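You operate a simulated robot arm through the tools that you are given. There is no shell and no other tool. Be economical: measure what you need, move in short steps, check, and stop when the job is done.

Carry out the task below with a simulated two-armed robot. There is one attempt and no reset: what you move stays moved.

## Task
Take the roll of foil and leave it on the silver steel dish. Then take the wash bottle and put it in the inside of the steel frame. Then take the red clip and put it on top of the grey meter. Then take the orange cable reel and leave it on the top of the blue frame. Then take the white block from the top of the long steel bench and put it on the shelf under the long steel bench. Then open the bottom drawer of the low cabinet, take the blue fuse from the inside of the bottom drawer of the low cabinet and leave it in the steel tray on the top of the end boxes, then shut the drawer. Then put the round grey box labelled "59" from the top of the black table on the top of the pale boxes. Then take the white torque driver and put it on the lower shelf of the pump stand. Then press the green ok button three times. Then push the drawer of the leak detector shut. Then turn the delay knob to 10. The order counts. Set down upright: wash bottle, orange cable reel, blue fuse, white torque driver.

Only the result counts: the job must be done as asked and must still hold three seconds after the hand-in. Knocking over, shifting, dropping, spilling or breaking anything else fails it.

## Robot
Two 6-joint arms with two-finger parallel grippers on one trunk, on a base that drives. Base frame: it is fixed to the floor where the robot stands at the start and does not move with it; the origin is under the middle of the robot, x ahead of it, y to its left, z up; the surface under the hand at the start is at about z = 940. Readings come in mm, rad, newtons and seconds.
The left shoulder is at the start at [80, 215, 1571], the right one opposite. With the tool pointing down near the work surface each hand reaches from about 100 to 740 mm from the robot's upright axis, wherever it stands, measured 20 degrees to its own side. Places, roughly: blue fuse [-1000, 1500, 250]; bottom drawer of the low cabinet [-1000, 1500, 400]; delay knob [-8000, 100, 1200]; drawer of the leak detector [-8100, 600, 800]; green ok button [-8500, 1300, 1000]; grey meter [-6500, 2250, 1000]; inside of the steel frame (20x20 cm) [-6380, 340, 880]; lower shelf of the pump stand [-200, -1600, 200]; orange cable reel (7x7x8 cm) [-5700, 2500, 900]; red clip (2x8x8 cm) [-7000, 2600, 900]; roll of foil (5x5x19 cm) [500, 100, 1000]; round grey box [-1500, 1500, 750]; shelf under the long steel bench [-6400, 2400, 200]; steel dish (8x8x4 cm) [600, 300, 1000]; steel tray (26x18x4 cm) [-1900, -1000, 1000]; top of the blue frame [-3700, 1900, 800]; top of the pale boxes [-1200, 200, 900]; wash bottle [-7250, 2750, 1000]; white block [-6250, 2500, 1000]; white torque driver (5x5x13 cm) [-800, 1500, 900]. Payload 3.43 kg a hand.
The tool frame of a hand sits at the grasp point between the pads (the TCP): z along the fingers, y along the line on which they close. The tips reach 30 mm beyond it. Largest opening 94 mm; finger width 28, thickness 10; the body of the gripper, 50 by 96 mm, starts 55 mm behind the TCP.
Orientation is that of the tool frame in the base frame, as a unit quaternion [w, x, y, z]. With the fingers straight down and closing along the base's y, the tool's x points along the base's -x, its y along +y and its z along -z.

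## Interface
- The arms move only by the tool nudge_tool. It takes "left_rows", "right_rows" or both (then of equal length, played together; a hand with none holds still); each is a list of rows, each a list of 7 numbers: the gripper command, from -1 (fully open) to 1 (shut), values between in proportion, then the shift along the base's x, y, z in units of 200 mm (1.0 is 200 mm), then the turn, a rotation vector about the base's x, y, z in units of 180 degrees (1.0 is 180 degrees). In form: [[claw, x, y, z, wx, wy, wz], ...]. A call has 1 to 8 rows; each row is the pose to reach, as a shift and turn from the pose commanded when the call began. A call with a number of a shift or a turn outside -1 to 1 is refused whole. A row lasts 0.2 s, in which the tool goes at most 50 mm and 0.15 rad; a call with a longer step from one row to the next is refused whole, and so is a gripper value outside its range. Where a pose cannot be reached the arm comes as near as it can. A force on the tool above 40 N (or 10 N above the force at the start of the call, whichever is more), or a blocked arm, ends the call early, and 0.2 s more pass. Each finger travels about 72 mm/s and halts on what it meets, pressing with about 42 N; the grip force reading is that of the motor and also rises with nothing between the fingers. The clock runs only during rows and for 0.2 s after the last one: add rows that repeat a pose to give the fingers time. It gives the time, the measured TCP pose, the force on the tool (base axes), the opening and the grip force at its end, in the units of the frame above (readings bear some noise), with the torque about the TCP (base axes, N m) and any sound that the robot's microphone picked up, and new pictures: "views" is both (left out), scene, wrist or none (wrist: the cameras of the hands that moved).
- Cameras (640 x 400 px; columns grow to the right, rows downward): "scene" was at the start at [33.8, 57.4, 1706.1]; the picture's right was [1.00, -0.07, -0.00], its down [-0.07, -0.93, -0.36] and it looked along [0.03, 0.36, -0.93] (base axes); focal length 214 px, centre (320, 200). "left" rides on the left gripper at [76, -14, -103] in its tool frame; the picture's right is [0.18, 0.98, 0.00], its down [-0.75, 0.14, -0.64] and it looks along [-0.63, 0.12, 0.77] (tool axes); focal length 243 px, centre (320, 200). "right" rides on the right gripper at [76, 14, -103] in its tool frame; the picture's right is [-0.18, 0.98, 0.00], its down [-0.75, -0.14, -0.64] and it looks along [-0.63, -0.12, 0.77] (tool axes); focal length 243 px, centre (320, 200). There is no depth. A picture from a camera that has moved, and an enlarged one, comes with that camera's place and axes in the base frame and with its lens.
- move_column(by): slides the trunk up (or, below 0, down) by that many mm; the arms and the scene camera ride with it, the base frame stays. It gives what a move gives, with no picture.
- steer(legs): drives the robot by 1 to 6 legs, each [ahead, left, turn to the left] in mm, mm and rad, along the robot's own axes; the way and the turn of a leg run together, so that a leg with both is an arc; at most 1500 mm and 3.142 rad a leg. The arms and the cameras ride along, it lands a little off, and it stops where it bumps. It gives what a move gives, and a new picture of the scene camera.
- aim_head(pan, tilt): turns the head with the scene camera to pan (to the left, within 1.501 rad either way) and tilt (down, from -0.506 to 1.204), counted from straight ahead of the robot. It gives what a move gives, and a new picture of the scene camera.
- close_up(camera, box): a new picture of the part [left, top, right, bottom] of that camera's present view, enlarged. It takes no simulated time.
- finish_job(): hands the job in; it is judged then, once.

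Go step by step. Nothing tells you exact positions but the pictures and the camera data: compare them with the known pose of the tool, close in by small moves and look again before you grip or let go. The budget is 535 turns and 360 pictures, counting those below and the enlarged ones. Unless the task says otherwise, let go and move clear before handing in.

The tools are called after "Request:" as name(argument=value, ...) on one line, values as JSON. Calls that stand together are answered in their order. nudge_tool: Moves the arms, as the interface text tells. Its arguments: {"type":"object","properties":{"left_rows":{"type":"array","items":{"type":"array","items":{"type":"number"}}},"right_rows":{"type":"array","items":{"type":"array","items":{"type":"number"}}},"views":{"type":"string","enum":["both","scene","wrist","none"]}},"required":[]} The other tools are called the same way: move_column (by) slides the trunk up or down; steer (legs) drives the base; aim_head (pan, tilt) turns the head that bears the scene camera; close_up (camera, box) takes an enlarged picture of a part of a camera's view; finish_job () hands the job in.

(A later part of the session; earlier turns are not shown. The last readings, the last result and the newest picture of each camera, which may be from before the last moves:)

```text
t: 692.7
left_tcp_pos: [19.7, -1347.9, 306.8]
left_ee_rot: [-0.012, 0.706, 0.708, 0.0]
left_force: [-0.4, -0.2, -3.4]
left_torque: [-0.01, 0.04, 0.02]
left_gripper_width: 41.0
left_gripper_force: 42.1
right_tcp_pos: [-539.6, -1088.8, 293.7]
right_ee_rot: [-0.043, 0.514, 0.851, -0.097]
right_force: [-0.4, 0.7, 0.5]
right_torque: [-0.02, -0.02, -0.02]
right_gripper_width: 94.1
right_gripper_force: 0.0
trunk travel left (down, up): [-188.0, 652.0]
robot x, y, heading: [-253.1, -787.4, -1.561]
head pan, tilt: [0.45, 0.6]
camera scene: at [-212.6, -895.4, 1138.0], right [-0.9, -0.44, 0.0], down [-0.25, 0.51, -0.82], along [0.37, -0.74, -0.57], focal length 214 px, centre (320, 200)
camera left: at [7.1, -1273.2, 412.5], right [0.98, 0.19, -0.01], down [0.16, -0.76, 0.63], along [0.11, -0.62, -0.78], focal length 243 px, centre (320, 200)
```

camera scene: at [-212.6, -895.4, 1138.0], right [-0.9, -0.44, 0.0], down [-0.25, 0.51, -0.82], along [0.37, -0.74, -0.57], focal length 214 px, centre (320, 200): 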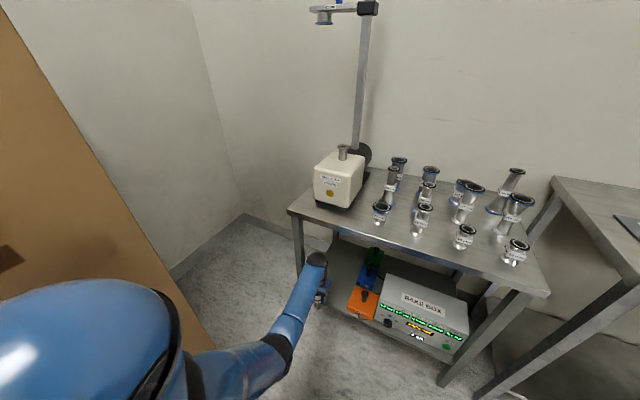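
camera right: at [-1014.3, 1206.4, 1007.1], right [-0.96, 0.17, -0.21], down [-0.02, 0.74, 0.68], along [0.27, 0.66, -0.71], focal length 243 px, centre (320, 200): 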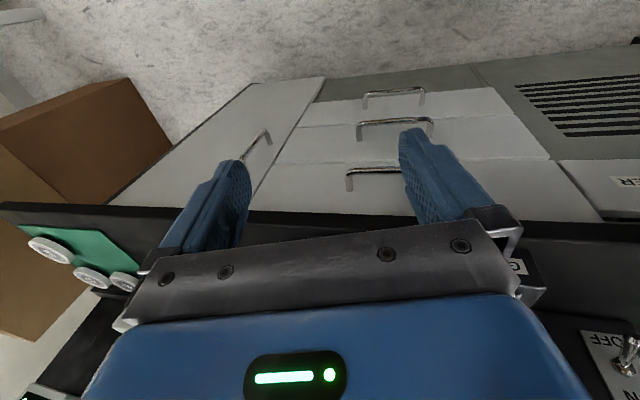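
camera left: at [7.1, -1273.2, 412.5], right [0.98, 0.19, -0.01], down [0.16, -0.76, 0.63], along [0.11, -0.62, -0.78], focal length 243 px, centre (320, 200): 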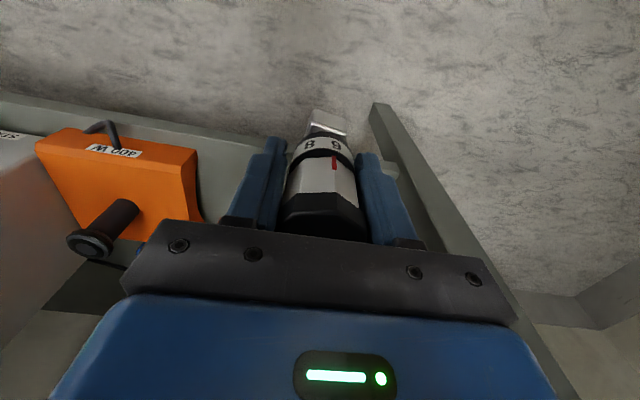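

Centered between the orange unit and the leg. Drive forward 150.

Request:
steer(legs=[[145, 0, 0]])

Request:
nudge_tool(left_rows=[[1, 0, 0, -0.05, 0, 0, 0], [1, 0, 0, -0.1, 0, 0, 0]], views="wrist")

```text
t: 694.0
left_tcp_pos: [21.7, -1491.2, 307.4]
left_ee_rot: [-0.012, 0.705, 0.709, 0.0]
left_force: [-0.1, -0.5, -3.9]
left_torque: [0.02, 0.01, -0.02]
left_gripper_width: 41.2
left_gripper_force: 42.2
right_tcp_pos: [-539.5, -1233.9, 293.3]
right_ee_rot: [-0.043, 0.515, 0.851, -0.096]
right_force: [0.0, 0.8, -0.5]
right_torque: [0.0, -0.01, -0.02]
right_gripper_width: 94.0
right_gripper_force: 0.1
trunk travel left (down, up): [-188.0, 652.0]
robot x, y, heading: [-251.2, -927.4, -1.558]
head pan, tilt: [0.45, 0.6]
camera scene: at [-211.2, -1039.8, 1138.0], right [-0.9, -0.44, 0.0], down [-0.25, 0.51, -0.82], along [0.37, -0.74, -0.57], focal length 214 px, centre (320, 200)
```

scene: 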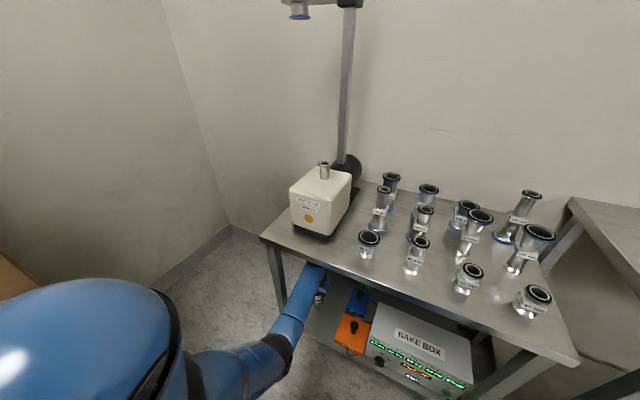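

```text
t: 694.6
left_tcp_pos: [22.0, -1490.8, 288.6]
left_ee_rot: [-0.012, 0.705, 0.709, -0.001]
left_force: [0.1, -0.2, -1.8]
left_torque: [-0.01, 0.02, 0.0]
left_gripper_width: 41.0
left_gripper_force: 41.9
right_tcp_pos: [-539.2, -1233.5, 292.0]
right_ee_rot: [-0.043, 0.515, 0.851, -0.097]
right_force: [0.4, 0.1, -0.1]
right_torque: [0.0, -0.03, 0.0]
right_gripper_width: 93.9
right_gripper_force: 0.1
trunk travel left (down, up): [-188.0, 652.0]
robot x, y, heading: [-250.6, -927.8, -1.561]
head pan, tilt: [0.45, 0.6]
camera left: at [8.6, -1416.5, 392.4], right [0.98, 0.19, -0.01], down [0.16, -0.76, 0.63], along [0.11, -0.62, -0.78], focal length 243 px, centre (320, 200)
```

left: 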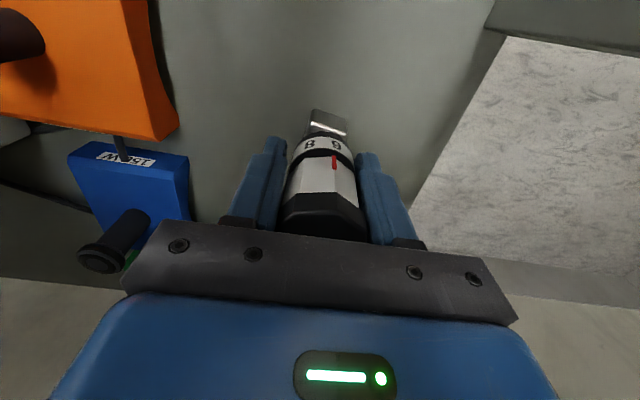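

Lower to contact with the shelf.

Request:
nudge_tool(left_rows=[[1, 0, 0, -0.05, 0, 0, 0], [1, 0, 0, -0.08, 0, 0, 0], [1, 0, 0, -0.11, 0, 0, 0], [1, 0, 0, -0.14, 0, 0, 0], [1, 0, 0, -0.17, 0, 0, 0], [1, 0, 0, -0.2, 0, 0, 0]], views="none")

```text
t: 695.3
left_tcp_pos: [23.2, -1495.4, 280.8]
left_ee_rot: [-0.004, 0.706, 0.709, -0.005]
left_force: [-0.3, 6.2, 23.6]
left_torque: [0.3, 0.28, -0.08]
left_gripper_width: 41.0
left_gripper_force: 42.3
right_tcp_pos: [-538.3, -1232.4, 294.6]
right_ee_rot: [-0.042, 0.515, 0.85, -0.097]
right_force: [0.8, -1.1, 0.0]
right_torque: [0.02, 0.02, 0.01]
right_gripper_width: 94.0
right_gripper_force: 0.0
trunk travel left (down, up): [-188.0, 652.0]
robot x, y, heading: [-249.1, -931.4, -1.561]
head pan, tilt: [0.45, 0.6]
stopped in row 3 (left hand): the force on the tool passed its limit at 42 N (the readings are from after the stop); the commanded pose is now the measured one
```

Request:
nudge_tool(left_rows=[[1, 0, 0.015, 0.015, 0, 0, 0], [1, 0, 0.02, 0.02, 0, 0, 0]], views="wrist")

```text
t: 695.9
left_tcp_pos: [22.9, -1490.7, 281.0]
left_ee_rot: [-0.007, 0.704, 0.71, -0.004]
left_force: [-0.6, -3.1, 2.8]
left_torque: [-0.22, 0.14, 0.04]
left_gripper_width: 40.7
left_gripper_force: 41.9
right_tcp_pos: [-539.4, -1232.3, 293.7]
right_ee_rot: [-0.043, 0.513, 0.852, -0.097]
right_force: [-0.3, -0.2, -0.9]
right_torque: [0.02, -0.01, 0.0]
right_gripper_width: 94.3
right_gripper_force: 0.1
trunk travel left (down, up): [-188.0, 652.0]
robot x, y, heading: [-250.0, -929.4, -1.56]
head pan, tilt: [0.45, 0.6]
camera left: at [9.2, -1415.7, 384.6], right [0.98, 0.19, -0.01], down [0.15, -0.76, 0.64], along [0.11, -0.63, -0.77], focal length 243 px, centre (320, 200)
```

left: 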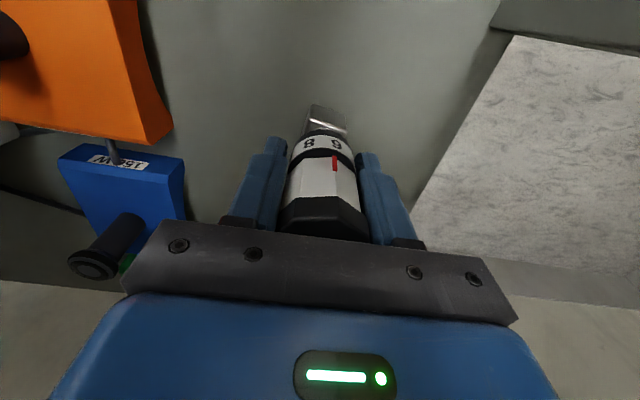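

Now release gently, then rise.

Request:
nudge_tool(left_rows=[[0.5, 0, 0, 0, 0, 0, 0], [0.2, 0, 0, 0, 0, 0, 0], [-0.1, 0, 0, 0, 0, 0, 0], [-0.4, 0, 0, 0, 0, 0, 0], [-0.5, 0, 0, 0, 0, 0, 0], [-0.5, 0, 0, 0, 0, 0, 0]], views="wrist")

```text
t: 697.3
left_tcp_pos: [23.4, -1491.5, 281.9]
left_ee_rot: [-0.007, 0.705, 0.709, -0.003]
left_force: [-0.2, -1.1, -1.1]
left_torque: [-0.05, -0.02, 0.02]
left_gripper_width: 70.6
left_gripper_force: 0.0
right_tcp_pos: [-538.8, -1233.4, 293.2]
right_ee_rot: [-0.043, 0.514, 0.851, -0.097]
right_force: [0.1, -0.6, 1.1]
right_torque: [0.0, 0.02, -0.01]
right_gripper_width: 94.0
right_gripper_force: 0.0
trunk travel left (down, up): [-188.0, 652.0]
robot x, y, heading: [-248.0, -931.6, -1.56]
head pan, tilt: [0.45, 0.6]
camera left: at [9.5, -1415.9, 384.9], right [0.98, 0.19, -0.01], down [0.15, -0.75, 0.64], along [0.11, -0.63, -0.77], focal length 243 px, centre (320, 200)
```

left: 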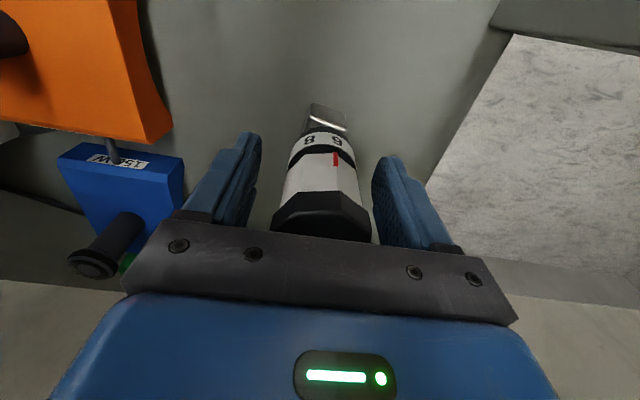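

Standing upright. Raise 30 mm and back straight out.

Request:
nudge_tool(left_rows=[[-0.5, 0, 0, 0.08, 0, 0, 0], [-0.5, 0, 0, 0.16, 0, 0, 0]], views="none")

Request:
steer(legs=[[-220, 0, 0]])

Request:
close_up(camera="scene", box=[240, 200, 440, 325])

```text
t: 697.9
left_tcp_pos: [22.6, -1490.1, 313.1]
left_ee_rot: [-0.006, 0.706, 0.708, -0.003]
left_force: [-0.3, 0.2, 0.0]
left_torque: [-0.02, 0.02, 0.0]
left_gripper_width: 70.4
left_gripper_force: 0.0
right_tcp_pos: [-538.7, -1233.0, 293.2]
right_ee_rot: [-0.043, 0.514, 0.851, -0.097]
right_force: [-0.8, -0.1, -0.7]
right_torque: [-0.01, -0.03, 0.0]
right_gripper_width: 93.9
right_gripper_force: 0.0
trunk travel left (down, up): [-188.0, 652.0]
robot x, y, heading: [-248.5, -931.5, -1.559]
head pan, tilt: [0.45, 0.6]
```

```text
t: 699.6
left_tcp_pos: [21.6, -1266.7, 313.2]
left_ee_rot: [-0.005, 0.705, 0.71, -0.005]
left_force: [0.7, 0.1, 0.6]
left_torque: [0.0, 0.02, -0.02]
left_gripper_width: 70.6
left_gripper_force: 0.1
right_tcp_pos: [-540.7, -1009.6, 294.6]
right_ee_rot: [-0.042, 0.513, 0.852, -0.097]
right_force: [-0.6, 0.6, -0.2]
right_torque: [-0.01, 0.02, 0.03]
right_gripper_width: 93.9
right_gripper_force: 0.1
trunk travel left (down, up): [-188.0, 652.0]
robot x, y, heading: [-251.9, -708.8, -1.556]
head pan, tilt: [0.45, 0.6]
camera scene: at [-213.5, -813.9, 1138.2], right [-0.9, -0.45, 0.0], down [-0.25, 0.51, -0.83], along [0.37, -0.74, -0.56], focal length 214 px, centre (320, 200)
```

scene: 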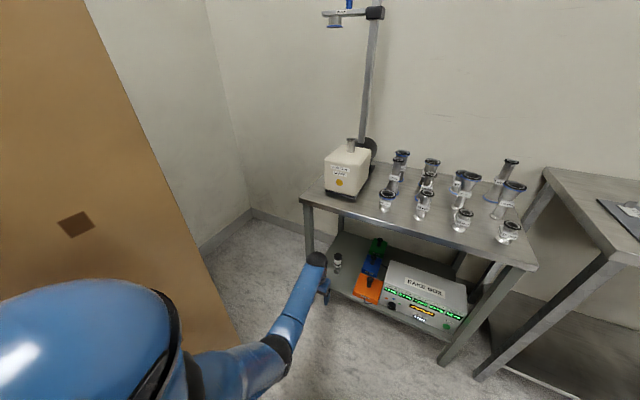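

```text
3.20 times, centred on (340, 262) of scene
camera zoom: at [-213.5, -813.9, 1138.2], right [-0.9, -0.45, 0.0], down [-0.25, 0.51, -0.83], along [0.37, -0.74, -0.56], focal length 686 px, centre (256, 0)
```

zoom: 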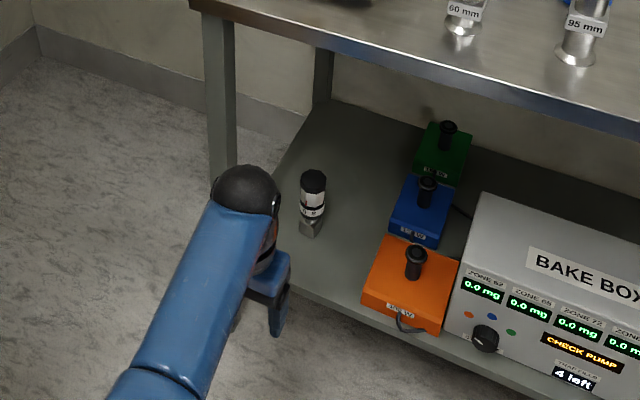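

The driver stands on the pump stand's lower shelf. Raise the trunk and tuck the left hand for the long drive.

Request:
move_column(by=400)

Request:
nudge_tool(left_rows=[[-1, 0, 0.2, 0, 0, 0, 0], [-1, 0, 0.4, 0, 0, 0, 0], [-1, 0, 0.6, 0, 0, 0, 0], [-1, 0, 0.8, 0, 0, 0, 0], [-1, 0, 1.0, 0, 0, 0, 0]], views="none")

Request:
move_column(by=110)

```text
t: 703.4
left_tcp_pos: [21.5, -1267.8, 713.9]
left_ee_rot: [-0.006, 0.705, 0.71, -0.004]
left_force: [0.2, 0.3, 0.9]
left_torque: [-0.01, -0.01, 0.0]
left_gripper_width: 70.7
left_gripper_force: 0.0
right_tcp_pos: [-539.7, -1010.0, 692.9]
right_ee_rot: [-0.043, 0.514, 0.851, -0.097]
right_force: [0.0, -0.4, 0.2]
right_torque: [-0.02, -0.01, -0.01]
right_gripper_width: 94.0
right_gripper_force: 0.0
trunk travel left (down, up): [-588.0, 252.0]
robot x, y, heading: [-253.7, -703.0, -1.556]
head pan, tilt: [0.45, 0.6]
```

```text
t: 704.6
left_tcp_pos: [21.4, -1065.5, 715.0]
left_ee_rot: [-0.006, 0.704, 0.71, -0.004]
left_force: [-0.8, 0.3, 0.4]
left_torque: [0.01, -0.02, 0.0]
left_gripper_width: 94.0
left_gripper_force: 0.0
right_tcp_pos: [-541.2, -1009.4, 694.4]
right_ee_rot: [-0.042, 0.514, 0.851, -0.097]
right_force: [0.2, -0.2, -0.2]
right_torque: [0.0, -0.01, -0.02]
right_gripper_width: 93.8
right_gripper_force: 0.0
trunk travel left (down, up): [-588.0, 252.0]
robot x, y, heading: [-253.3, -706.9, -1.562]
head pan, tilt: [0.45, 0.6]
```

```text
t: 706.0
left_tcp_pos: [21.0, -1066.6, 824.5]
left_ee_rot: [-0.006, 0.705, 0.709, -0.005]
left_force: [0.0, 1.1, 0.2]
left_torque: [0.01, 0.01, -0.02]
left_gripper_width: 93.7
left_gripper_force: 0.2
right_tcp_pos: [-540.6, -1009.5, 804.0]
right_ee_rot: [-0.044, 0.513, 0.852, -0.096]
right_force: [0.6, 0.3, 0.0]
right_torque: [0.0, 0.03, 0.01]
right_gripper_width: 93.9
right_gripper_force: 0.1
trunk travel left (down, up): [-698.0, 142.0]
robot x, y, heading: [-251.9, -708.7, -1.558]
head pan, tilt: [0.45, 0.6]
```

Move the left hand inward so the robot is narrow for the gap.

Request:
nudge_tool(left_rows=[[-1, -0.15, -0.1, -0.05, 0, 0, 0], [-1, -0.3, -0.2, -0.1, 0, 0, 0], [-1, -0.45, -0.25, -0.15, 0, 0, 0], [-1, -0.6, -0.25, -0.2, 0, 0, 0], [-1, -0.75, -0.25, -0.25, 0, 0, 0]], views="none")

Request:
steer(legs=[[0, 0, -1.583], [290, -60, 0], [410, -115, 0], [350, -165, 0]])

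```text
t: 707.2
left_tcp_pos: [-128.8, -1117.4, 774.9]
left_ee_rot: [-0.006, 0.705, 0.709, -0.004]
left_force: [0.4, -0.2, -0.1]
left_torque: [-0.01, 0.02, -0.01]
left_gripper_width: 94.0
left_gripper_force: 0.1
right_tcp_pos: [-540.9, -1009.4, 803.6]
right_ee_rot: [-0.043, 0.513, 0.852, -0.096]
right_force: [0.0, 0.0, 0.0]
right_torque: [-0.01, 0.01, 0.0]
right_gripper_width: 94.1
right_gripper_force: 0.0
trunk travel left (down, up): [-698.0, 142.0]
robot x, y, heading: [-254.6, -704.7, -1.56]
head pan, tilt: [0.45, 0.6]
```

```text
t: 717.4
left_tcp_pos: [-1714.8, -502.6, 774.9]
left_ee_rot: [-0.008, 1.0, 0.003, 0.001]
left_force: [0.5, 0.2, 0.2]
left_torque: [-0.01, 0.03, 0.02]
left_gripper_width: 94.0
left_gripper_force: 0.1
right_tcp_pos: [-1608.2, -90.4, 804.5]
right_ee_rot: [-0.099, 0.965, 0.239, -0.039]
right_force: [-0.8, 0.1, -0.1]
right_torque: [0.0, 0.0, 0.02]
right_gripper_width: 94.3
right_gripper_force: 0.0
trunk travel left (down, up): [-698.0, 142.0]
robot x, y, heading: [-1304.7, -379.3, -3.136]
head pan, tilt: [0.45, 0.6]
camera scene: at [-1414.8, -417.2, 1648.3], right [-0.44, 0.9, 0.0], down [0.51, 0.25, -0.83], along [-0.74, -0.37, -0.56], focal length 214 px, centre (320, 200)
```

scene: 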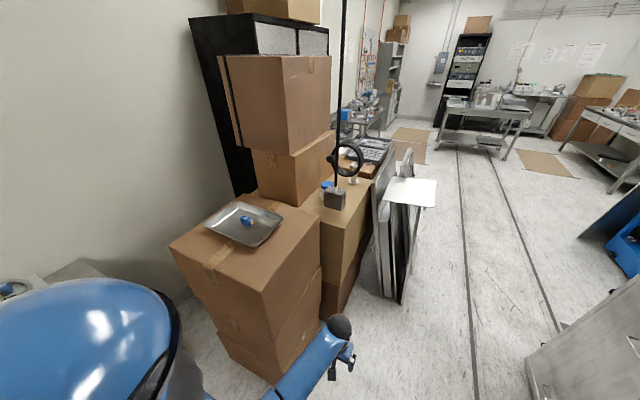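

Request:
steer(legs=[[600, -214, 0], [324, -92, 0], [36, 0, 0], [0, -230, 0], [1400, 0, 0], [1000, 0, 0]])

```text
t: 735.9
left_tcp_pos: [-5082.0, 28.3, 774.2]
left_ee_rot: [-0.008, 1.0, -0.004, 0.0]
left_force: [0.5, -0.6, 0.5]
left_torque: [-0.01, -0.03, -0.02]
left_gripper_width: 94.0
left_gripper_force: 0.0
right_tcp_pos: [-4969.1, 437.9, 804.7]
right_ee_rot: [-0.099, 0.967, 0.232, -0.038]
right_force: [-0.7, -0.6, -0.3]
right_torque: [0.01, -0.01, 0.0]
right_gripper_width: 94.1
right_gripper_force: 0.0
trunk travel left (down, up): [-698.0, 142.0]
robot x, y, heading: [-4667.7, 146.6, 3.14]
head pan, tilt: [0.45, 0.6]
camera scene: at [-4780.3, 109.7, 1648.2], right [-0.43, 0.9, 0.0], down [0.51, 0.24, -0.83], along [-0.74, -0.36, -0.56], focal length 214 px, centre (320, 200)
```

scene: 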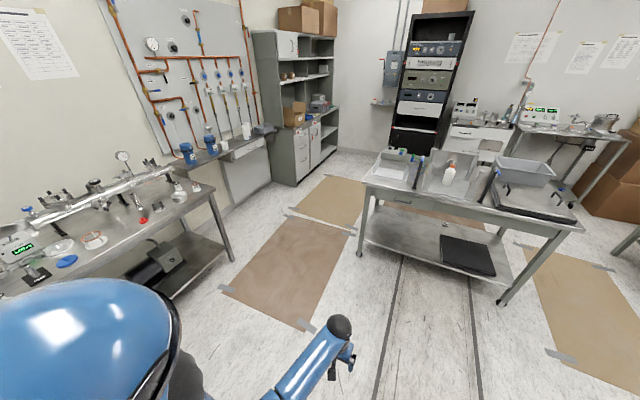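

Bottle still stands in the frame. Continue around the central table to the far wall.

Request:
steer(legs=[[710, -1200, 0], [1000, 0, 0], [1000, 0, 0]])

Request:
aim_head(pan=0.1, tilt=0.4)

```text
t: 752.6
left_tcp_pos: [-7832.8, 1143.5, 774.0]
left_ee_rot: [-0.007, 1.0, 0.015, 0.002]
left_force: [0.7, -0.2, 0.2]
left_torque: [0.01, 0.03, 0.0]
left_gripper_width: 94.1
left_gripper_force: 0.0
right_tcp_pos: [-7735.9, 1557.3, 803.2]
right_ee_rot: [-0.098, 0.962, 0.251, -0.04]
right_force: [0.5, -0.4, -0.5]
right_torque: [-0.01, -0.02, 0.02]
right_gripper_width: 94.3
right_gripper_force: 0.1
trunk travel left (down, up): [-698.0, 142.0]
robot x, y, heading: [-7425.8, 1276.2, -3.106]
head pan, tilt: [0.45, 0.6]
camera scene: at [-7534.6, 1236.2, 1648.2], right [-0.47, 0.88, 0.0], down [0.5, 0.26, -0.83], along [-0.73, -0.39, -0.56], focal length 214 px, centre (320, 200)
```

scene: 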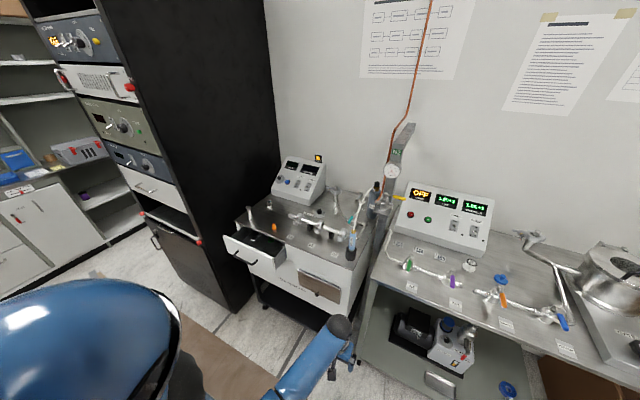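

```text
t: 753.4
left_tcp_pos: [-7833.8, 1142.0, 773.5]
left_ee_rot: [-0.007, 1.0, 0.016, 0.001]
left_force: [0.1, 0.9, 0.0]
left_torque: [0.0, 0.02, 0.01]
left_gripper_width: 94.2
left_gripper_force: 0.1
right_tcp_pos: [-7736.0, 1556.1, 804.0]
right_ee_rot: [-0.099, 0.962, 0.251, -0.04]
right_force: [1.1, 0.6, -0.4]
right_torque: [0.0, 0.0, -0.01]
right_gripper_width: 93.9
right_gripper_force: 0.1
trunk travel left (down, up): [-698.0, 142.0]
robot x, y, heading: [-7424.6, 1274.3, -3.104]
head pan, tilt: [0.099, 0.4]
camera scene: at [-7549.5, 1265.0, 1666.3], right [-0.14, 0.99, 0.0], down [0.39, 0.05, -0.92], along [-0.91, -0.13, -0.39], focal length 214 px, centre (320, 200)
```

scene: 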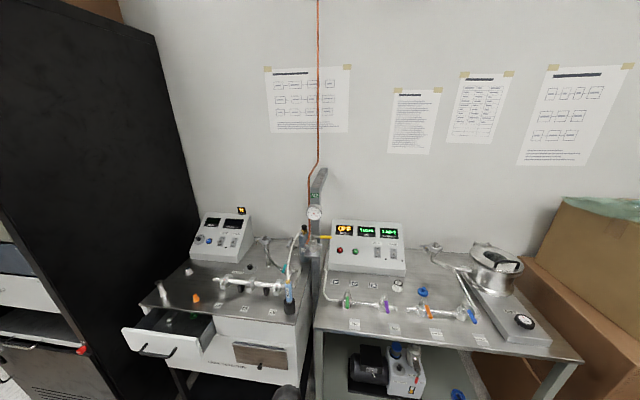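

Request:
close_up(camera="scene", box=[320, 210, 416, 270])

```text
6.67 times, centred on (368, 240) of scene
camera zoom: at [-7549.5, 1265.0, 1666.3], right [-0.14, 0.99, 0.0], down [0.39, 0.05, -0.92], along [-0.91, -0.13, -0.39], focal length 1430 px, centre (0, -67)
```

zoom: 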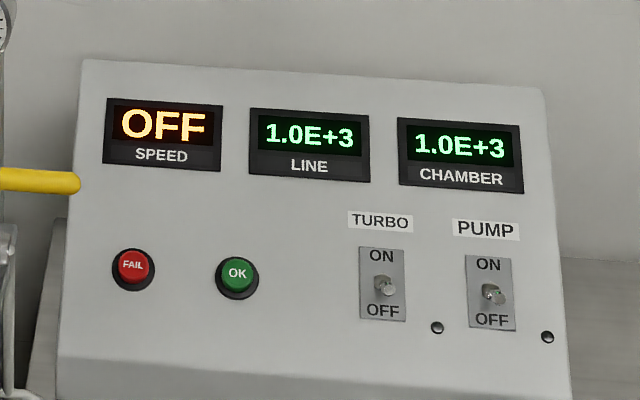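

OK button ≈(-8468, 1321, 1000). Strafe right so the left arm lines up, raise the trunk, and tilt the left tool forward 60° with fingers closed.

Request:
steer(legs=[[0, -255, -0.035]])

Request:
move_column(by=140)

Request:
nudge_tool(left_rows=[[1, 0, 0, 0.1, 0, 0.046, 0], [1, 0, 0, 0.2, 0, 0.092, 0], [1, -0.1, 0, 0.3, 0, 0.138, 0], [1, -0.2, 0, 0.4, 0, 0.184, 0], [1, -0.3, 0, 0.55, 0, 0.23, 0], [1, -0.4, 0, 0.7, 0, 0.275, 0], [1, -0.5, 0, 0.85, 0, 0.32, 0], [1, -0.5, 0, 1.0, 0, 0.333, 0]], views="none")

```text
t: 755.3
left_tcp_pos: [-7842.0, 1413.0, 774.4]
left_ee_rot: [-0.008, 1.0, -0.002, 0.002]
left_force: [-0.3, -0.7, 0.4]
left_torque: [0.01, 0.01, -0.01]
left_gripper_width: 93.8
left_gripper_force: 0.0
right_tcp_pos: [-7730.5, 1823.6, 806.0]
right_ee_rot: [-0.099, 0.966, 0.234, -0.038]
right_force: [-0.6, -1.4, -0.2]
right_torque: [0.03, 0.03, -0.01]
right_gripper_width: 94.0
right_gripper_force: 0.1
trunk travel left (down, up): [-698.0, 142.0]
robot x, y, heading: [-7435.4, 1534.7, -3.142]
head pan, tilt: [0.099, 0.4]
camera scene: at [-7554.3, 1523.4, 1666.3], right [-0.1, 0.99, 0.0], down [0.39, 0.04, -0.92], along [-0.92, -0.09, -0.39], focal length 214 px, centre (320, 200)
```

scene: 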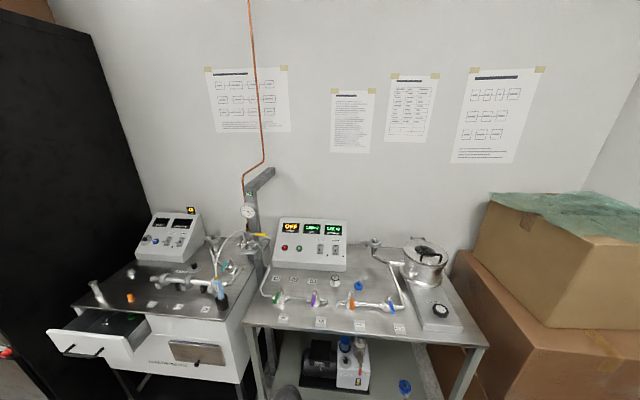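

```text
t: 757.0
left_tcp_pos: [-7841.6, 1413.9, 913.7]
left_ee_rot: [-0.007, 1.0, -0.002, 0.002]
left_force: [0.3, -0.4, 0.2]
left_torque: [0.06, -0.01, -0.01]
left_gripper_width: 94.1
left_gripper_force: 0.1
right_tcp_pos: [-7731.1, 1824.4, 943.2]
right_ee_rot: [-0.098, 0.967, 0.234, -0.037]
right_force: [-0.3, 0.1, -1.0]
right_torque: [-0.01, -0.01, 0.01]
right_gripper_width: 94.3
right_gripper_force: 0.0
trunk travel left (down, up): [-838.0, 2.0]
robot x, y, heading: [-7429.9, 1536.0, -3.141]
head pan, tilt: [0.099, 0.4]
```

```text
t: 758.8
left_tcp_pos: [-7942.0, 1414.0, 1115.1]
left_ee_rot: [-0.005, 0.866, -0.005, -0.499]
left_force: [-0.1, -0.4, -0.2]
left_torque: [0.0, -0.03, -0.03]
left_gripper_width: 0.0
left_gripper_force: 33.1
right_tcp_pos: [-7731.3, 1824.9, 943.7]
right_ee_rot: [-0.099, 0.966, 0.234, -0.038]
right_force: [0.3, -0.2, -0.8]
right_torque: [0.04, 0.01, 0.01]
right_gripper_width: 93.9
right_gripper_force: 0.2
trunk travel left (down, up): [-838.0, 2.0]
robot x, y, heading: [-7431.7, 1535.9, -3.141]
head pan, tilt: [0.099, 0.4]
```

Triangulated OK button: (-8456, 1320, 1009). Align the hand in y, then drive forward 330.

Request:
nudge_tool(left_rows=[[1, 0, -0.2, 0, 0, 0, 0], [1, 0, -0.4, 0, 0, 0, 0], [1, 0, -0.47, 0, 0, 0, 0]], views="none")

Request:
steer(legs=[[330, 0, 0]])

Request:
nudge_tool(left_rows=[[1, -0.15, 0, -0.1, 0, 0, 0], [1, -0.3, 0, -0.2, 0, 0, 0]], views="wrist")

```text
t: 759.6
left_tcp_pos: [-7943.4, 1320.0, 1114.5]
left_ee_rot: [-0.005, 0.867, -0.004, -0.499]
left_force: [0.6, 0.1, 0.9]
left_torque: [0.01, -0.01, -0.02]
left_gripper_width: 0.0
left_gripper_force: 32.9
right_tcp_pos: [-7730.7, 1823.5, 944.7]
right_ee_rot: [-0.098, 0.967, 0.234, -0.037]
right_force: [0.7, -0.8, -0.3]
right_torque: [-0.03, -0.02, -0.02]
right_gripper_width: 94.2
right_gripper_force: 0.0
trunk travel left (down, up): [-838.0, 2.0]
robot x, y, heading: [-7429.2, 1527.8, -3.142]
head pan, tilt: [0.099, 0.4]
```

```text
t: 761.7
left_tcp_pos: [-8264.8, 1320.2, 1116.5]
left_ee_rot: [-0.006, 0.866, -0.005, -0.499]
left_force: [-0.8, -0.3, 0.4]
left_torque: [0.01, -0.01, -0.03]
left_gripper_width: 0.0
left_gripper_force: 33.1
right_tcp_pos: [-8053.9, 1823.3, 944.3]
right_ee_rot: [-0.099, 0.966, 0.235, -0.039]
right_force: [1.0, 1.2, -0.4]
right_torque: [-0.01, 0.02, -0.01]
right_gripper_width: 94.0
right_gripper_force: 0.0
trunk travel left (down, up): [-838.0, 2.0]
robot x, y, heading: [-7755.9, 1534.4, -3.139]
head pan, tilt: [0.099, 0.4]
camera scene: at [-7875.1, 1525.7, 1806.7], right [-0.1, 0.99, 0.0], down [0.38, 0.04, -0.92], along [-0.92, -0.09, -0.39], focal length 214 px, centre (320, 200)
```

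scene: 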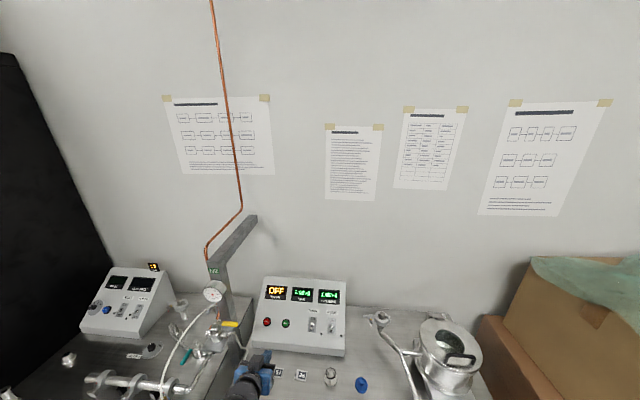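

```text
t: 762.3
left_tcp_pos: [-8327.1, 1320.4, 1073.3]
left_ee_rot: [-0.006, 0.867, -0.004, -0.498]
left_force: [-0.3, -0.1, -0.3]
left_torque: [0.02, -0.03, 0.02]
left_gripper_width: 0.0
left_gripper_force: 33.1
right_tcp_pos: [-8056.7, 1825.1, 943.9]
right_ee_rot: [-0.098, 0.966, 0.234, -0.038]
right_force: [-0.5, -0.1, 0.2]
right_torque: [0.0, 0.02, 0.03]
right_gripper_width: 93.9
right_gripper_force: 0.1
trunk travel left (down, up): [-838.0, 2.0]
robot x, y, heading: [-7755.7, 1533.5, -3.14]
head pan, tilt: [0.099, 0.4]
camera left: at [-8201.0, 1332.5, 1059.3], right [0.08, -0.98, -0.16], down [0.17, -0.15, 0.97], along [-0.98, -0.11, 0.16], focal length 243 px, centre (320, 200)
```

left: 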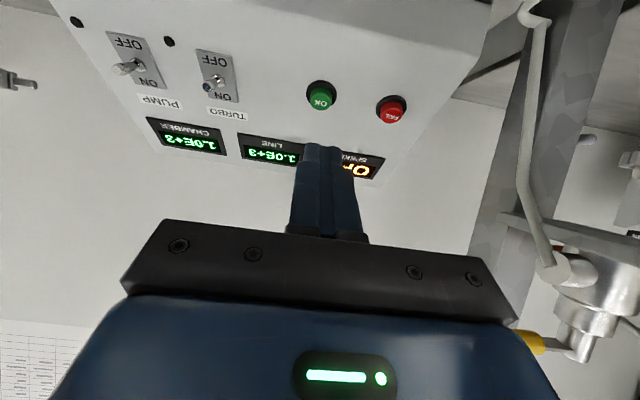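

Button ≈(-8470, 1320, 996). Press along the tool axis until contact.

Request:
nudge_tool(left_rows=[[1, -0.2, 0, -0.1, 0, 0, 0], [1, -0.4, 0, -0.2, 0, 0, 0], [1, -0.52, 0, -0.27, 0, 0, 0], [1, -0.57, 0, -0.3, 0, 0, 0], [1, -0.61, 0, -0.32, 0, 0, 0], [1, -0.65, 0, -0.34, 0, 0, 0], [1, -0.69, 0, -0.365, 0, 0, 0]], views="wrist")

```text
t: 763.9
left_tcp_pos: [-8447.9, 1320.0, 1007.8]
left_ee_rot: [-0.004, 0.866, -0.004, -0.5]
left_force: [38.4, 3.8, 26.2]
left_torque: [0.04, -0.49, -0.17]
left_gripper_width: 0.0
left_gripper_force: 33.4
right_tcp_pos: [-8047.1, 1824.3, 946.8]
right_ee_rot: [-0.1, 0.966, 0.236, -0.042]
right_force: [0.2, -0.5, 0.2]
right_torque: [-0.01, -0.05, -0.03]
right_gripper_width: 94.1
right_gripper_force: 0.0
trunk travel left (down, up): [-838.0, 2.0]
robot x, y, heading: [-7759.0, 1534.9, -3.135]
head pan, tilt: [0.099, 0.4]
heard: click
stopped in row 7 (left hand): the force on the tool passed its limit at 49 N (the readings are from after the stop); the commanded pose is now the measured one
camera left: at [-8322.6, 1332.4, 994.4], right [0.08, -0.98, -0.16], down [0.18, -0.15, 0.97], along [-0.98, -0.11, 0.16], focal length 243 px, centre (320, 200)
```

left: 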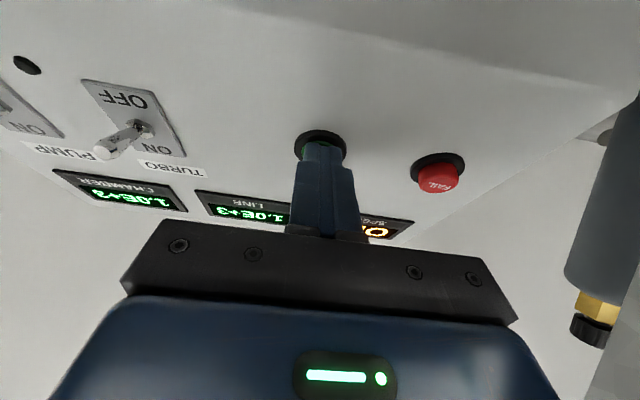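

One click. Retreat and press a second time.

Request:
nudge_tool(left_rows=[[1, 0.1, 0, 0.057, 0, 0, 0], [1, 0.18, 0, 0.1, 0, 0, 0], [1, 0.18, 0, 0.1, 0, 0, 0]], views="none")

Request:
nudge_tool(left_rows=[[1, -0.08, 0, -0.045, 0, 0, 0], [1, -0.13, 0, -0.073, 0, 0, 0], [1, -0.17, 0, -0.096, 0, 0, 0], [1, -0.2, 0, -0.113, 0, 0, 0], [1, -0.23, 0, -0.13, 0, 0, 0]], views="none")

```text
t: 764.7
left_tcp_pos: [-8421.8, 1319.3, 1021.5]
left_ee_rot: [-0.005, 0.868, -0.004, -0.496]
left_force: [-0.3, -0.3, -0.4]
left_torque: [-0.02, -0.01, -0.02]
left_gripper_width: 0.1
left_gripper_force: 33.1
right_tcp_pos: [-8050.4, 1823.4, 944.5]
right_ee_rot: [-0.099, 0.966, 0.235, -0.038]
right_force: [0.2, 0.4, 0.0]
right_torque: [0.01, 0.0, 0.02]
right_gripper_width: 94.0
right_gripper_force: 0.0
trunk travel left (down, up): [-838.0, 2.0]
robot x, y, heading: [-7758.0, 1535.5, -3.137]
head pan, tilt: [0.099, 0.4]
```

```text
t: 765.6
left_tcp_pos: [-8446.2, 1319.3, 1004.7]
left_ee_rot: [-0.004, 0.868, -0.004, -0.496]
left_force: [34.9, 0.0, 24.0]
left_torque: [0.13, -0.3, -0.06]
left_gripper_width: 0.1
left_gripper_force: 33.0
right_tcp_pos: [-8046.2, 1824.2, 946.4]
right_ee_rot: [-0.098, 0.966, 0.236, -0.042]
right_force: [0.2, 0.3, -0.3]
right_torque: [0.02, 0.02, -0.02]
right_gripper_width: 93.9
right_gripper_force: 0.1
trunk travel left (down, up): [-838.0, 2.0]
robot x, y, heading: [-7752.9, 1534.6, -3.135]
head pan, tilt: [0.099, 0.4]
heard: click
stopped in row 4 (left hand): the force on the tool passed its limit at 48 N (the readings are from after the stop); the commanded pose is now the measured one
```

Second click. Once more.

Request:
nudge_tool(left_rows=[[1, 0.1, 0, 0.057, 0, 0, 0], [1, 0.18, 0, 0.1, 0, 0, 0], [1, 0.18, 0, 0.1, 0, 0, 0]], views="none")

Request:
nudge_tool(left_rows=[[1, -0.08, 0, -0.045, 0, 0, 0], [1, -0.13, 0, -0.073, 0, 0, 0], [1, -0.17, 0, -0.096, 0, 0, 0], [1, -0.2, 0, -0.113, 0, 0, 0], [1, -0.23, 0, -0.13, 0, 0, 0]], views="none")

Request:
nudge_tool(left_rows=[[1, 0.15, 0, 0.085, 0, 0, 0], [1, 0.35, 0, 0.18, 0, 0, 0], [1, 0.5, 0, 0.3, 0, 0, 0], [1, 0.6, 0, 0.45, 0, 0, 0]], views="none")

```text
t: 766.4
left_tcp_pos: [-8417.1, 1317.5, 1019.7]
left_ee_rot: [-0.004, 0.87, -0.003, -0.493]
left_force: [0.1, 0.0, -0.5]
left_torque: [0.01, 0.01, 0.01]
left_gripper_width: 0.0
left_gripper_force: 32.8
right_tcp_pos: [-8052.7, 1822.5, 945.5]
right_ee_rot: [-0.099, 0.966, 0.236, -0.039]
right_force: [0.5, 0.3, 0.6]
right_torque: [-0.02, 0.0, -0.02]
right_gripper_width: 93.9
right_gripper_force: 0.0
trunk travel left (down, up): [-838.0, 2.0]
robot x, y, heading: [-7756.5, 1535.5, -3.136]
head pan, tilt: [0.099, 0.4]
```

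```text
t: 767.4
left_tcp_pos: [-8445.5, 1316.0, 1002.5]
left_ee_rot: [-0.002, 0.869, -0.002, -0.496]
left_force: [33.4, 0.1, 23.8]
left_torque: [0.11, -0.12, -0.12]
left_gripper_width: 0.0
left_gripper_force: 32.8
right_tcp_pos: [-8045.5, 1823.9, 947.5]
right_ee_rot: [-0.099, 0.966, 0.236, -0.043]
right_force: [-0.3, -0.3, -0.4]
right_torque: [0.02, 0.0, 0.01]
right_gripper_width: 93.9
right_gripper_force: 0.1
trunk travel left (down, up): [-838.0, 2.0]
robot x, y, heading: [-7748.4, 1532.8, -3.133]
head pan, tilt: [0.099, 0.4]
heard: click
stopped in row 4 (left hand): the force on the tool passed its limit at 45 N (the readings are from after the stop); the commanded pose is now the measured one
```

```text
t: 768.4
left_tcp_pos: [-8333.2, 1319.0, 1080.4]
left_ee_rot: [-0.004, 0.871, -0.003, -0.49]
left_force: [0.0, 0.2, 0.1]
left_torque: [-0.01, -0.03, 0.02]
left_gripper_width: 0.1
left_gripper_force: 32.5
right_tcp_pos: [-8055.0, 1823.2, 942.7]
right_ee_rot: [-0.098, 0.966, 0.237, -0.037]
right_force: [-0.2, 0.7, 0.0]
right_torque: [0.0, 0.0, 0.0]
right_gripper_width: 94.1
right_gripper_force: 0.0
trunk travel left (down, up): [-838.0, 2.0]
robot x, y, heading: [-7752.7, 1533.5, -3.135]
head pan, tilt: [0.099, 0.4]
```

Three clicks done. Now back off and shift to the leak detector's drawer (handle ≈(-8021, 512, 754)).

Request:
steer(legs=[[-490, 0, 0], [0, 700, -0.005]])

Request:
move_column(by=-300)

Request:
nudge_tool(left_rows=[[1, 0, 0, 0, 0, 0, 0]], views="wrist")

```text
t: 774.7
left_tcp_pos: [-7838.9, 617.9, 1082.9]
left_ee_rot: [0.0, 0.871, 0.006, -0.492]
left_force: [-0.7, 0.3, 0.2]
left_torque: [0.05, -0.01, -0.06]
left_gripper_width: 0.0
left_gripper_force: 32.8
right_tcp_pos: [-7572.5, 1127.9, 945.1]
right_ee_rot: [-0.099, 0.963, 0.246, -0.04]
right_force: [-1.0, -0.8, -0.7]
right_torque: [0.01, -0.04, 0.02]
right_gripper_width: 93.9
right_gripper_force: 0.1
trunk travel left (down, up): [-838.0, 2.0]
robot x, y, heading: [-7264.9, 845.3, -3.117]
head pan, tilt: [0.099, 0.4]
camera scene: at [-7386.2, 833.9, 1806.6], right [-0.13, 0.99, 0.0], down [0.38, 0.05, -0.92], along [-0.91, -0.12, -0.39], focal length 214 px, centre (320, 200)
```

scene: 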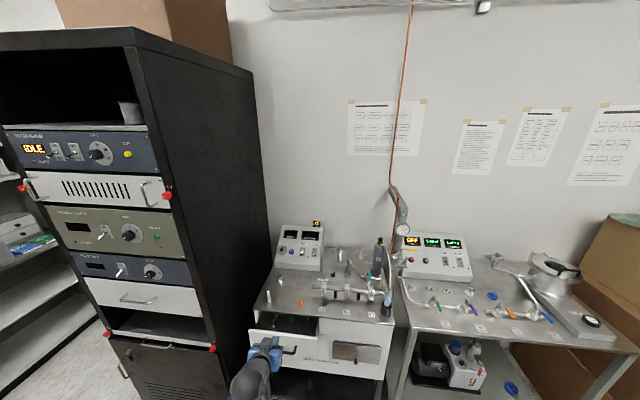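

```text
t: 777.7
left_tcp_pos: [-7841.4, 619.5, 780.9]
left_ee_rot: [0.001, 0.871, 0.006, -0.491]
left_force: [0.8, 0.4, 1.2]
left_torque: [-0.01, 0.0, -0.03]
left_gripper_width: 0.0
left_gripper_force: 33.2
right_tcp_pos: [-7572.9, 1128.9, 643.9]
right_ee_rot: [-0.098, 0.963, 0.247, -0.039]
right_force: [-0.2, -0.1, 0.2]
right_torque: [-0.01, -0.03, 0.0]
right_gripper_width: 94.1
right_gripper_force: 0.0
trunk travel left (down, up): [-538.0, 302.0]
robot x, y, heading: [-7266.4, 846.2, -3.118]
head pan, tilt: [0.099, 0.4]
```

```text
t: 778.1
left_tcp_pos: [-7842.0, 618.8, 781.5]
left_ee_rot: [0.001, 0.871, 0.006, -0.491]
left_force: [0.1, -0.1, 0.6]
left_torque: [0.03, -0.03, -0.02]
left_gripper_width: 0.1
left_gripper_force: 33.1
right_tcp_pos: [-7574.2, 1128.7, 644.0]
right_ee_rot: [-0.098, 0.963, 0.247, -0.039]
right_force: [0.0, 0.1, 0.2]
right_torque: [-0.04, 0.03, 0.0]
right_gripper_width: 94.3
right_gripper_force: 0.1
trunk travel left (down, up): [-538.0, 302.0]
robot x, y, heading: [-7263.4, 848.3, -3.116]
head pan, tilt: [0.099, 0.4]
camera left: at [-7715.6, 634.6, 770.7], right [0.11, -0.98, -0.16], down [0.16, -0.14, 0.98], along [-0.98, -0.13, 0.14], focal length 243 px, centre (320, 200)
```

left: 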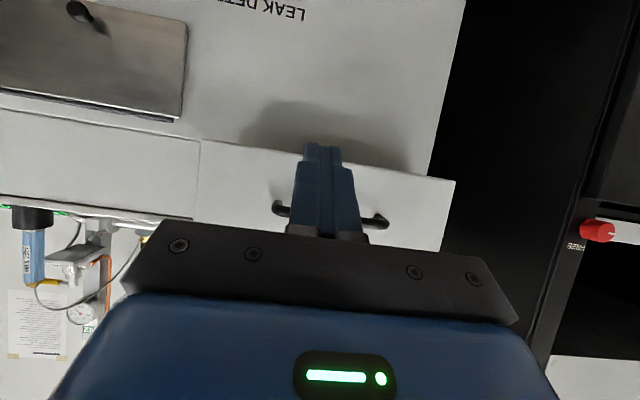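

The drawer face spans about y 412–751, z 750–870, with the handle in the middle. Shift the fist to y≈700, z≈811 and push by driving forward.

Request:
nudge_tool(left_rows=[[1, 0, 0.2, 0.1, 0, 0, 0], [1, 0, 0.4, 0.15, 0, 0, 0]], views="none")

Request:
steer(legs=[[300, 0, 0]])

```text
t: 778.7
left_tcp_pos: [-7842.1, 701.4, 815.5]
left_ee_rot: [0.001, 0.871, 0.006, -0.491]
left_force: [-0.1, -0.3, -0.4]
left_torque: [-0.01, -0.03, 0.0]
left_gripper_width: 0.0
left_gripper_force: 33.3
right_tcp_pos: [-7573.8, 1129.8, 643.4]
right_ee_rot: [-0.098, 0.963, 0.247, -0.039]
right_force: [-0.5, 0.1, 0.8]
right_torque: [-0.03, 0.06, 0.04]
right_gripper_width: 93.9
right_gripper_force: 0.1
trunk travel left (down, up): [-538.0, 302.0]
robot x, y, heading: [-7267.6, 844.2, -3.115]
head pan, tilt: [0.099, 0.4]
```

```text
t: 780.4
left_tcp_pos: [-8060.9, 696.9, 813.3]
left_ee_rot: [0.0, 0.874, 0.005, -0.485]
left_force: [4.4, 0.5, 0.7]
left_torque: [-0.06, 0.03, 0.01]
left_gripper_width: 0.1
left_gripper_force: 33.2
right_tcp_pos: [-7801.2, 1121.4, 644.3]
right_ee_rot: [-0.098, 0.963, 0.246, -0.039]
right_force: [0.5, -0.2, -0.4]
right_torque: [-0.01, -0.03, -0.01]
right_gripper_width: 93.8
right_gripper_force: 0.0
trunk travel left (down, up): [-538.0, 302.0]
robot x, y, heading: [-7490.5, 841.5, -3.117]
head pan, tilt: [0.099, 0.4]
stopped in leg 1: the force on the tool passed its limit at 213 N (the readings are from after the stop); the commanded pose is now the measured one
camera scene: at [-7615.1, 829.3, 1506.3], right [-0.13, 0.99, 0.0], down [0.39, 0.05, -0.92], along [-0.91, -0.12, -0.39], focal length 214 px, centre (320, 200)
```

scene: 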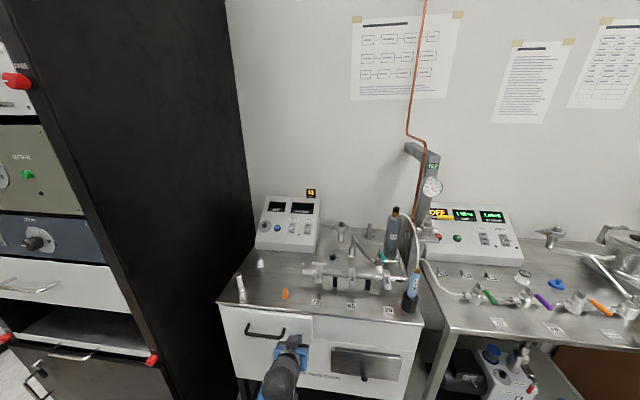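

Request:
close_up(camera="scene", box=[200, 270, 440, 400])

```text
2.67 times, centred on (320, 335) of scene
camera zoom: at [-7615.1, 829.3, 1506.3], right [-0.13, 0.99, 0.0], down [0.39, 0.05, -0.92], along [-0.91, -0.12, -0.39], focal length 572 px, centre (320, -160)
```

zoom: 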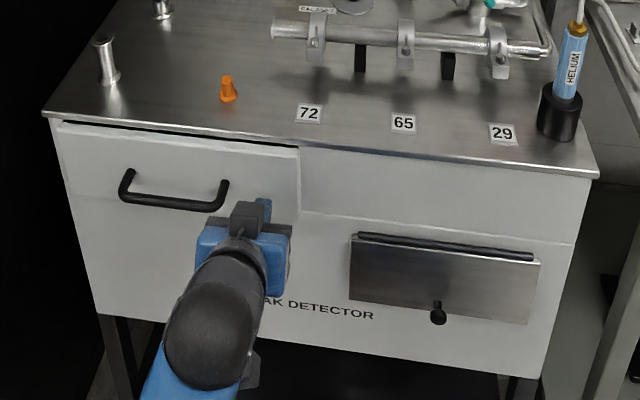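

Nearly flush; push once more a bit higher on the face to be sure.

Request:
nudge_tool(left_rows=[[1, 0.12, 0, 0, 0, 0, 0], [1, 0.12, 0, 0.12, 0, 0, 0], [1, 0.0, 0, 0.12, 0, 0, 0], [1, -0.06, 0, 0.12, 0, 0, 0], [1, -0.12, 0, 0.12, 0, 0, 0], [1, -0.18, 0, 0.12, 0, 0, 0]], views="wrist")

```text
t: 781.3
left_tcp_pos: [-8062.0, 698.2, 839.6]
left_ee_rot: [-0.001, 0.875, 0.005, -0.484]
left_force: [-0.9, 1.1, 0.1]
left_torque: [0.02, -0.02, 0.01]
left_gripper_width: 0.0
left_gripper_force: 32.8
right_tcp_pos: [-7800.9, 1122.2, 644.1]
right_ee_rot: [-0.099, 0.964, 0.245, -0.04]
right_force: [0.7, 0.4, 0.3]
right_torque: [0.01, 0.02, -0.01]
right_gripper_width: 94.1
right_gripper_force: 0.0
trunk travel left (down, up): [-538.0, 302.0]
robot x, y, heading: [-7496.4, 843.7, -3.113]
head pan, tilt: [0.099, 0.4]
stopped in row 4 (left hand): the force on the tool passed its limit at 64 N (the readings are from after the stop); the commanded pose is now the measured one
camera left: at [-7934.6, 713.1, 828.2], right [0.1, -0.98, -0.16], down [0.14, -0.15, 0.98], along [-0.98, -0.12, 0.13], focal length 243 px, centre (320, 200)
```

left: 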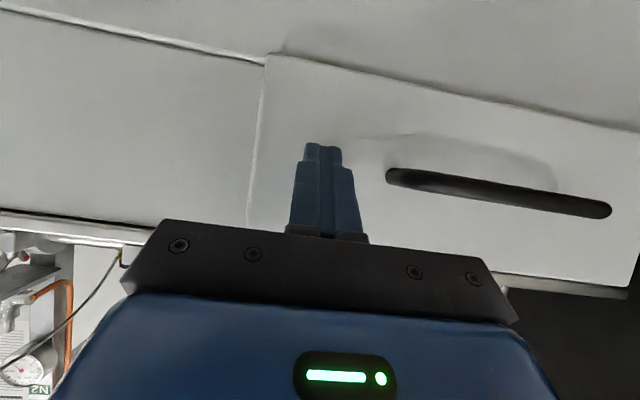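

The drawer is at its stop. Now go to the rack for the delay knob: back off, strafe left, raise the trunk and look.

Request:
steer(legs=[[-170, 0, -0.028], [0, 500, 0]])

Request:
move_column(by=300)

Request:
close_up(camera="scene", box=[130, 130, 370, 280])

```text
t: 785.3
left_tcp_pos: [-7893.3, 213.6, 836.0]
left_ee_rot: [-0.005, 0.876, -0.004, -0.483]
left_force: [0.2, -0.4, 0.0]
left_torque: [-0.01, 0.0, 0.01]
left_gripper_width: 0.1
left_gripper_force: 33.4
right_tcp_pos: [-7623.2, 632.5, 645.8]
right_ee_rot: [-0.099, 0.966, 0.237, -0.039]
right_force: [-0.2, -0.5, 0.4]
right_torque: [-0.02, 0.0, 0.02]
right_gripper_width: 94.1
right_gripper_force: 0.2
trunk travel left (down, up): [-538.0, 302.0]
robot x, y, heading: [-7321.3, 344.1, -3.135]
head pan, tilt: [0.099, 0.4]
camera scene: at [-7443.7, 334.6, 1506.4], right [-0.11, 0.99, 0.0], down [0.39, 0.04, -0.92], along [-0.92, -0.1, -0.39], focal length 214 px, centre (320, 200)
```

scene: 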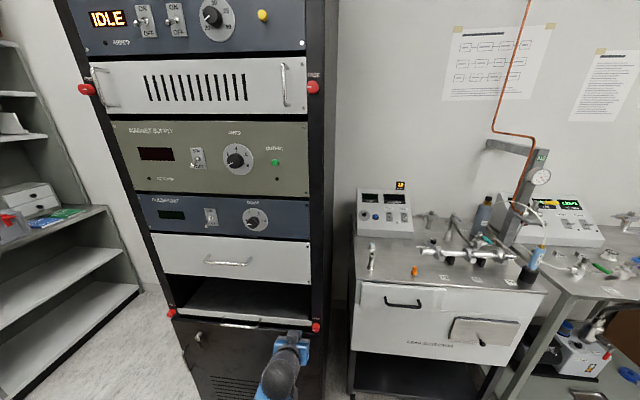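

```text
t: 788.3
left_tcp_pos: [-7892.5, 211.8, 1136.0]
left_ee_rot: [-0.005, 0.876, -0.004, -0.482]
left_force: [0.6, -0.3, -0.9]
left_torque: [-0.01, 0.03, -0.03]
left_gripper_width: 0.2
left_gripper_force: 32.9
right_tcp_pos: [-7623.1, 631.5, 943.6]
right_ee_rot: [-0.1, 0.966, 0.237, -0.038]
right_force: [0.0, -0.4, 0.5]
right_torque: [0.01, 0.0, -0.01]
right_gripper_width: 94.2
right_gripper_force: 0.0
trunk travel left (down, up): [-838.0, 2.0]
robot x, y, heading: [-7319.8, 344.5, -3.139]
head pan, tilt: [0.099, 0.4]
```

```text
2.67 times, centred on (250, 205) of scene
camera zoom: at [-7443.9, 334.2, 1806.3], right [-0.11, 0.99, 0.0], down [0.39, 0.04, -0.92], along [-0.92, -0.1, -0.39], focal length 572 px, centre (507, 187)
```

zoom: 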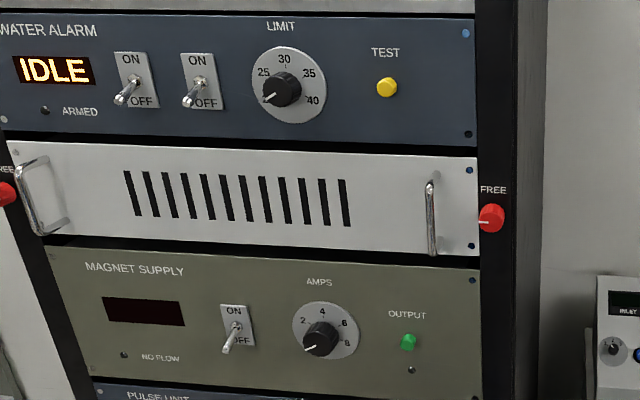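

Request:
close_up(camera="scene", box=[190, 265, 350, 365])

```text
4.00 times, centred on (270, 315) of scene
camera zoom: at [-7443.9, 334.2, 1806.3], right [-0.11, 0.99, 0.0], down [0.39, 0.04, -0.92], along [-0.92, -0.1, -0.39], focal length 858 px, centre (520, -260)
```

zoom: 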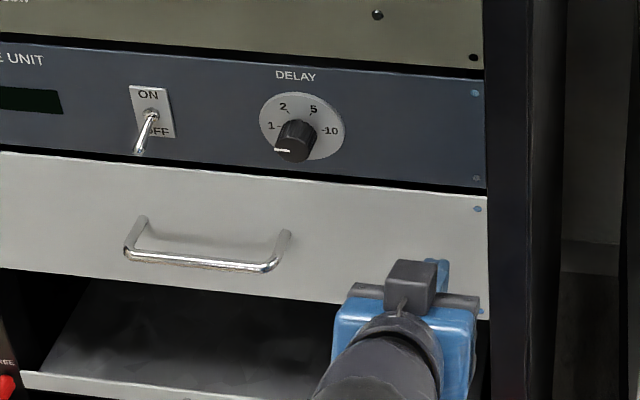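

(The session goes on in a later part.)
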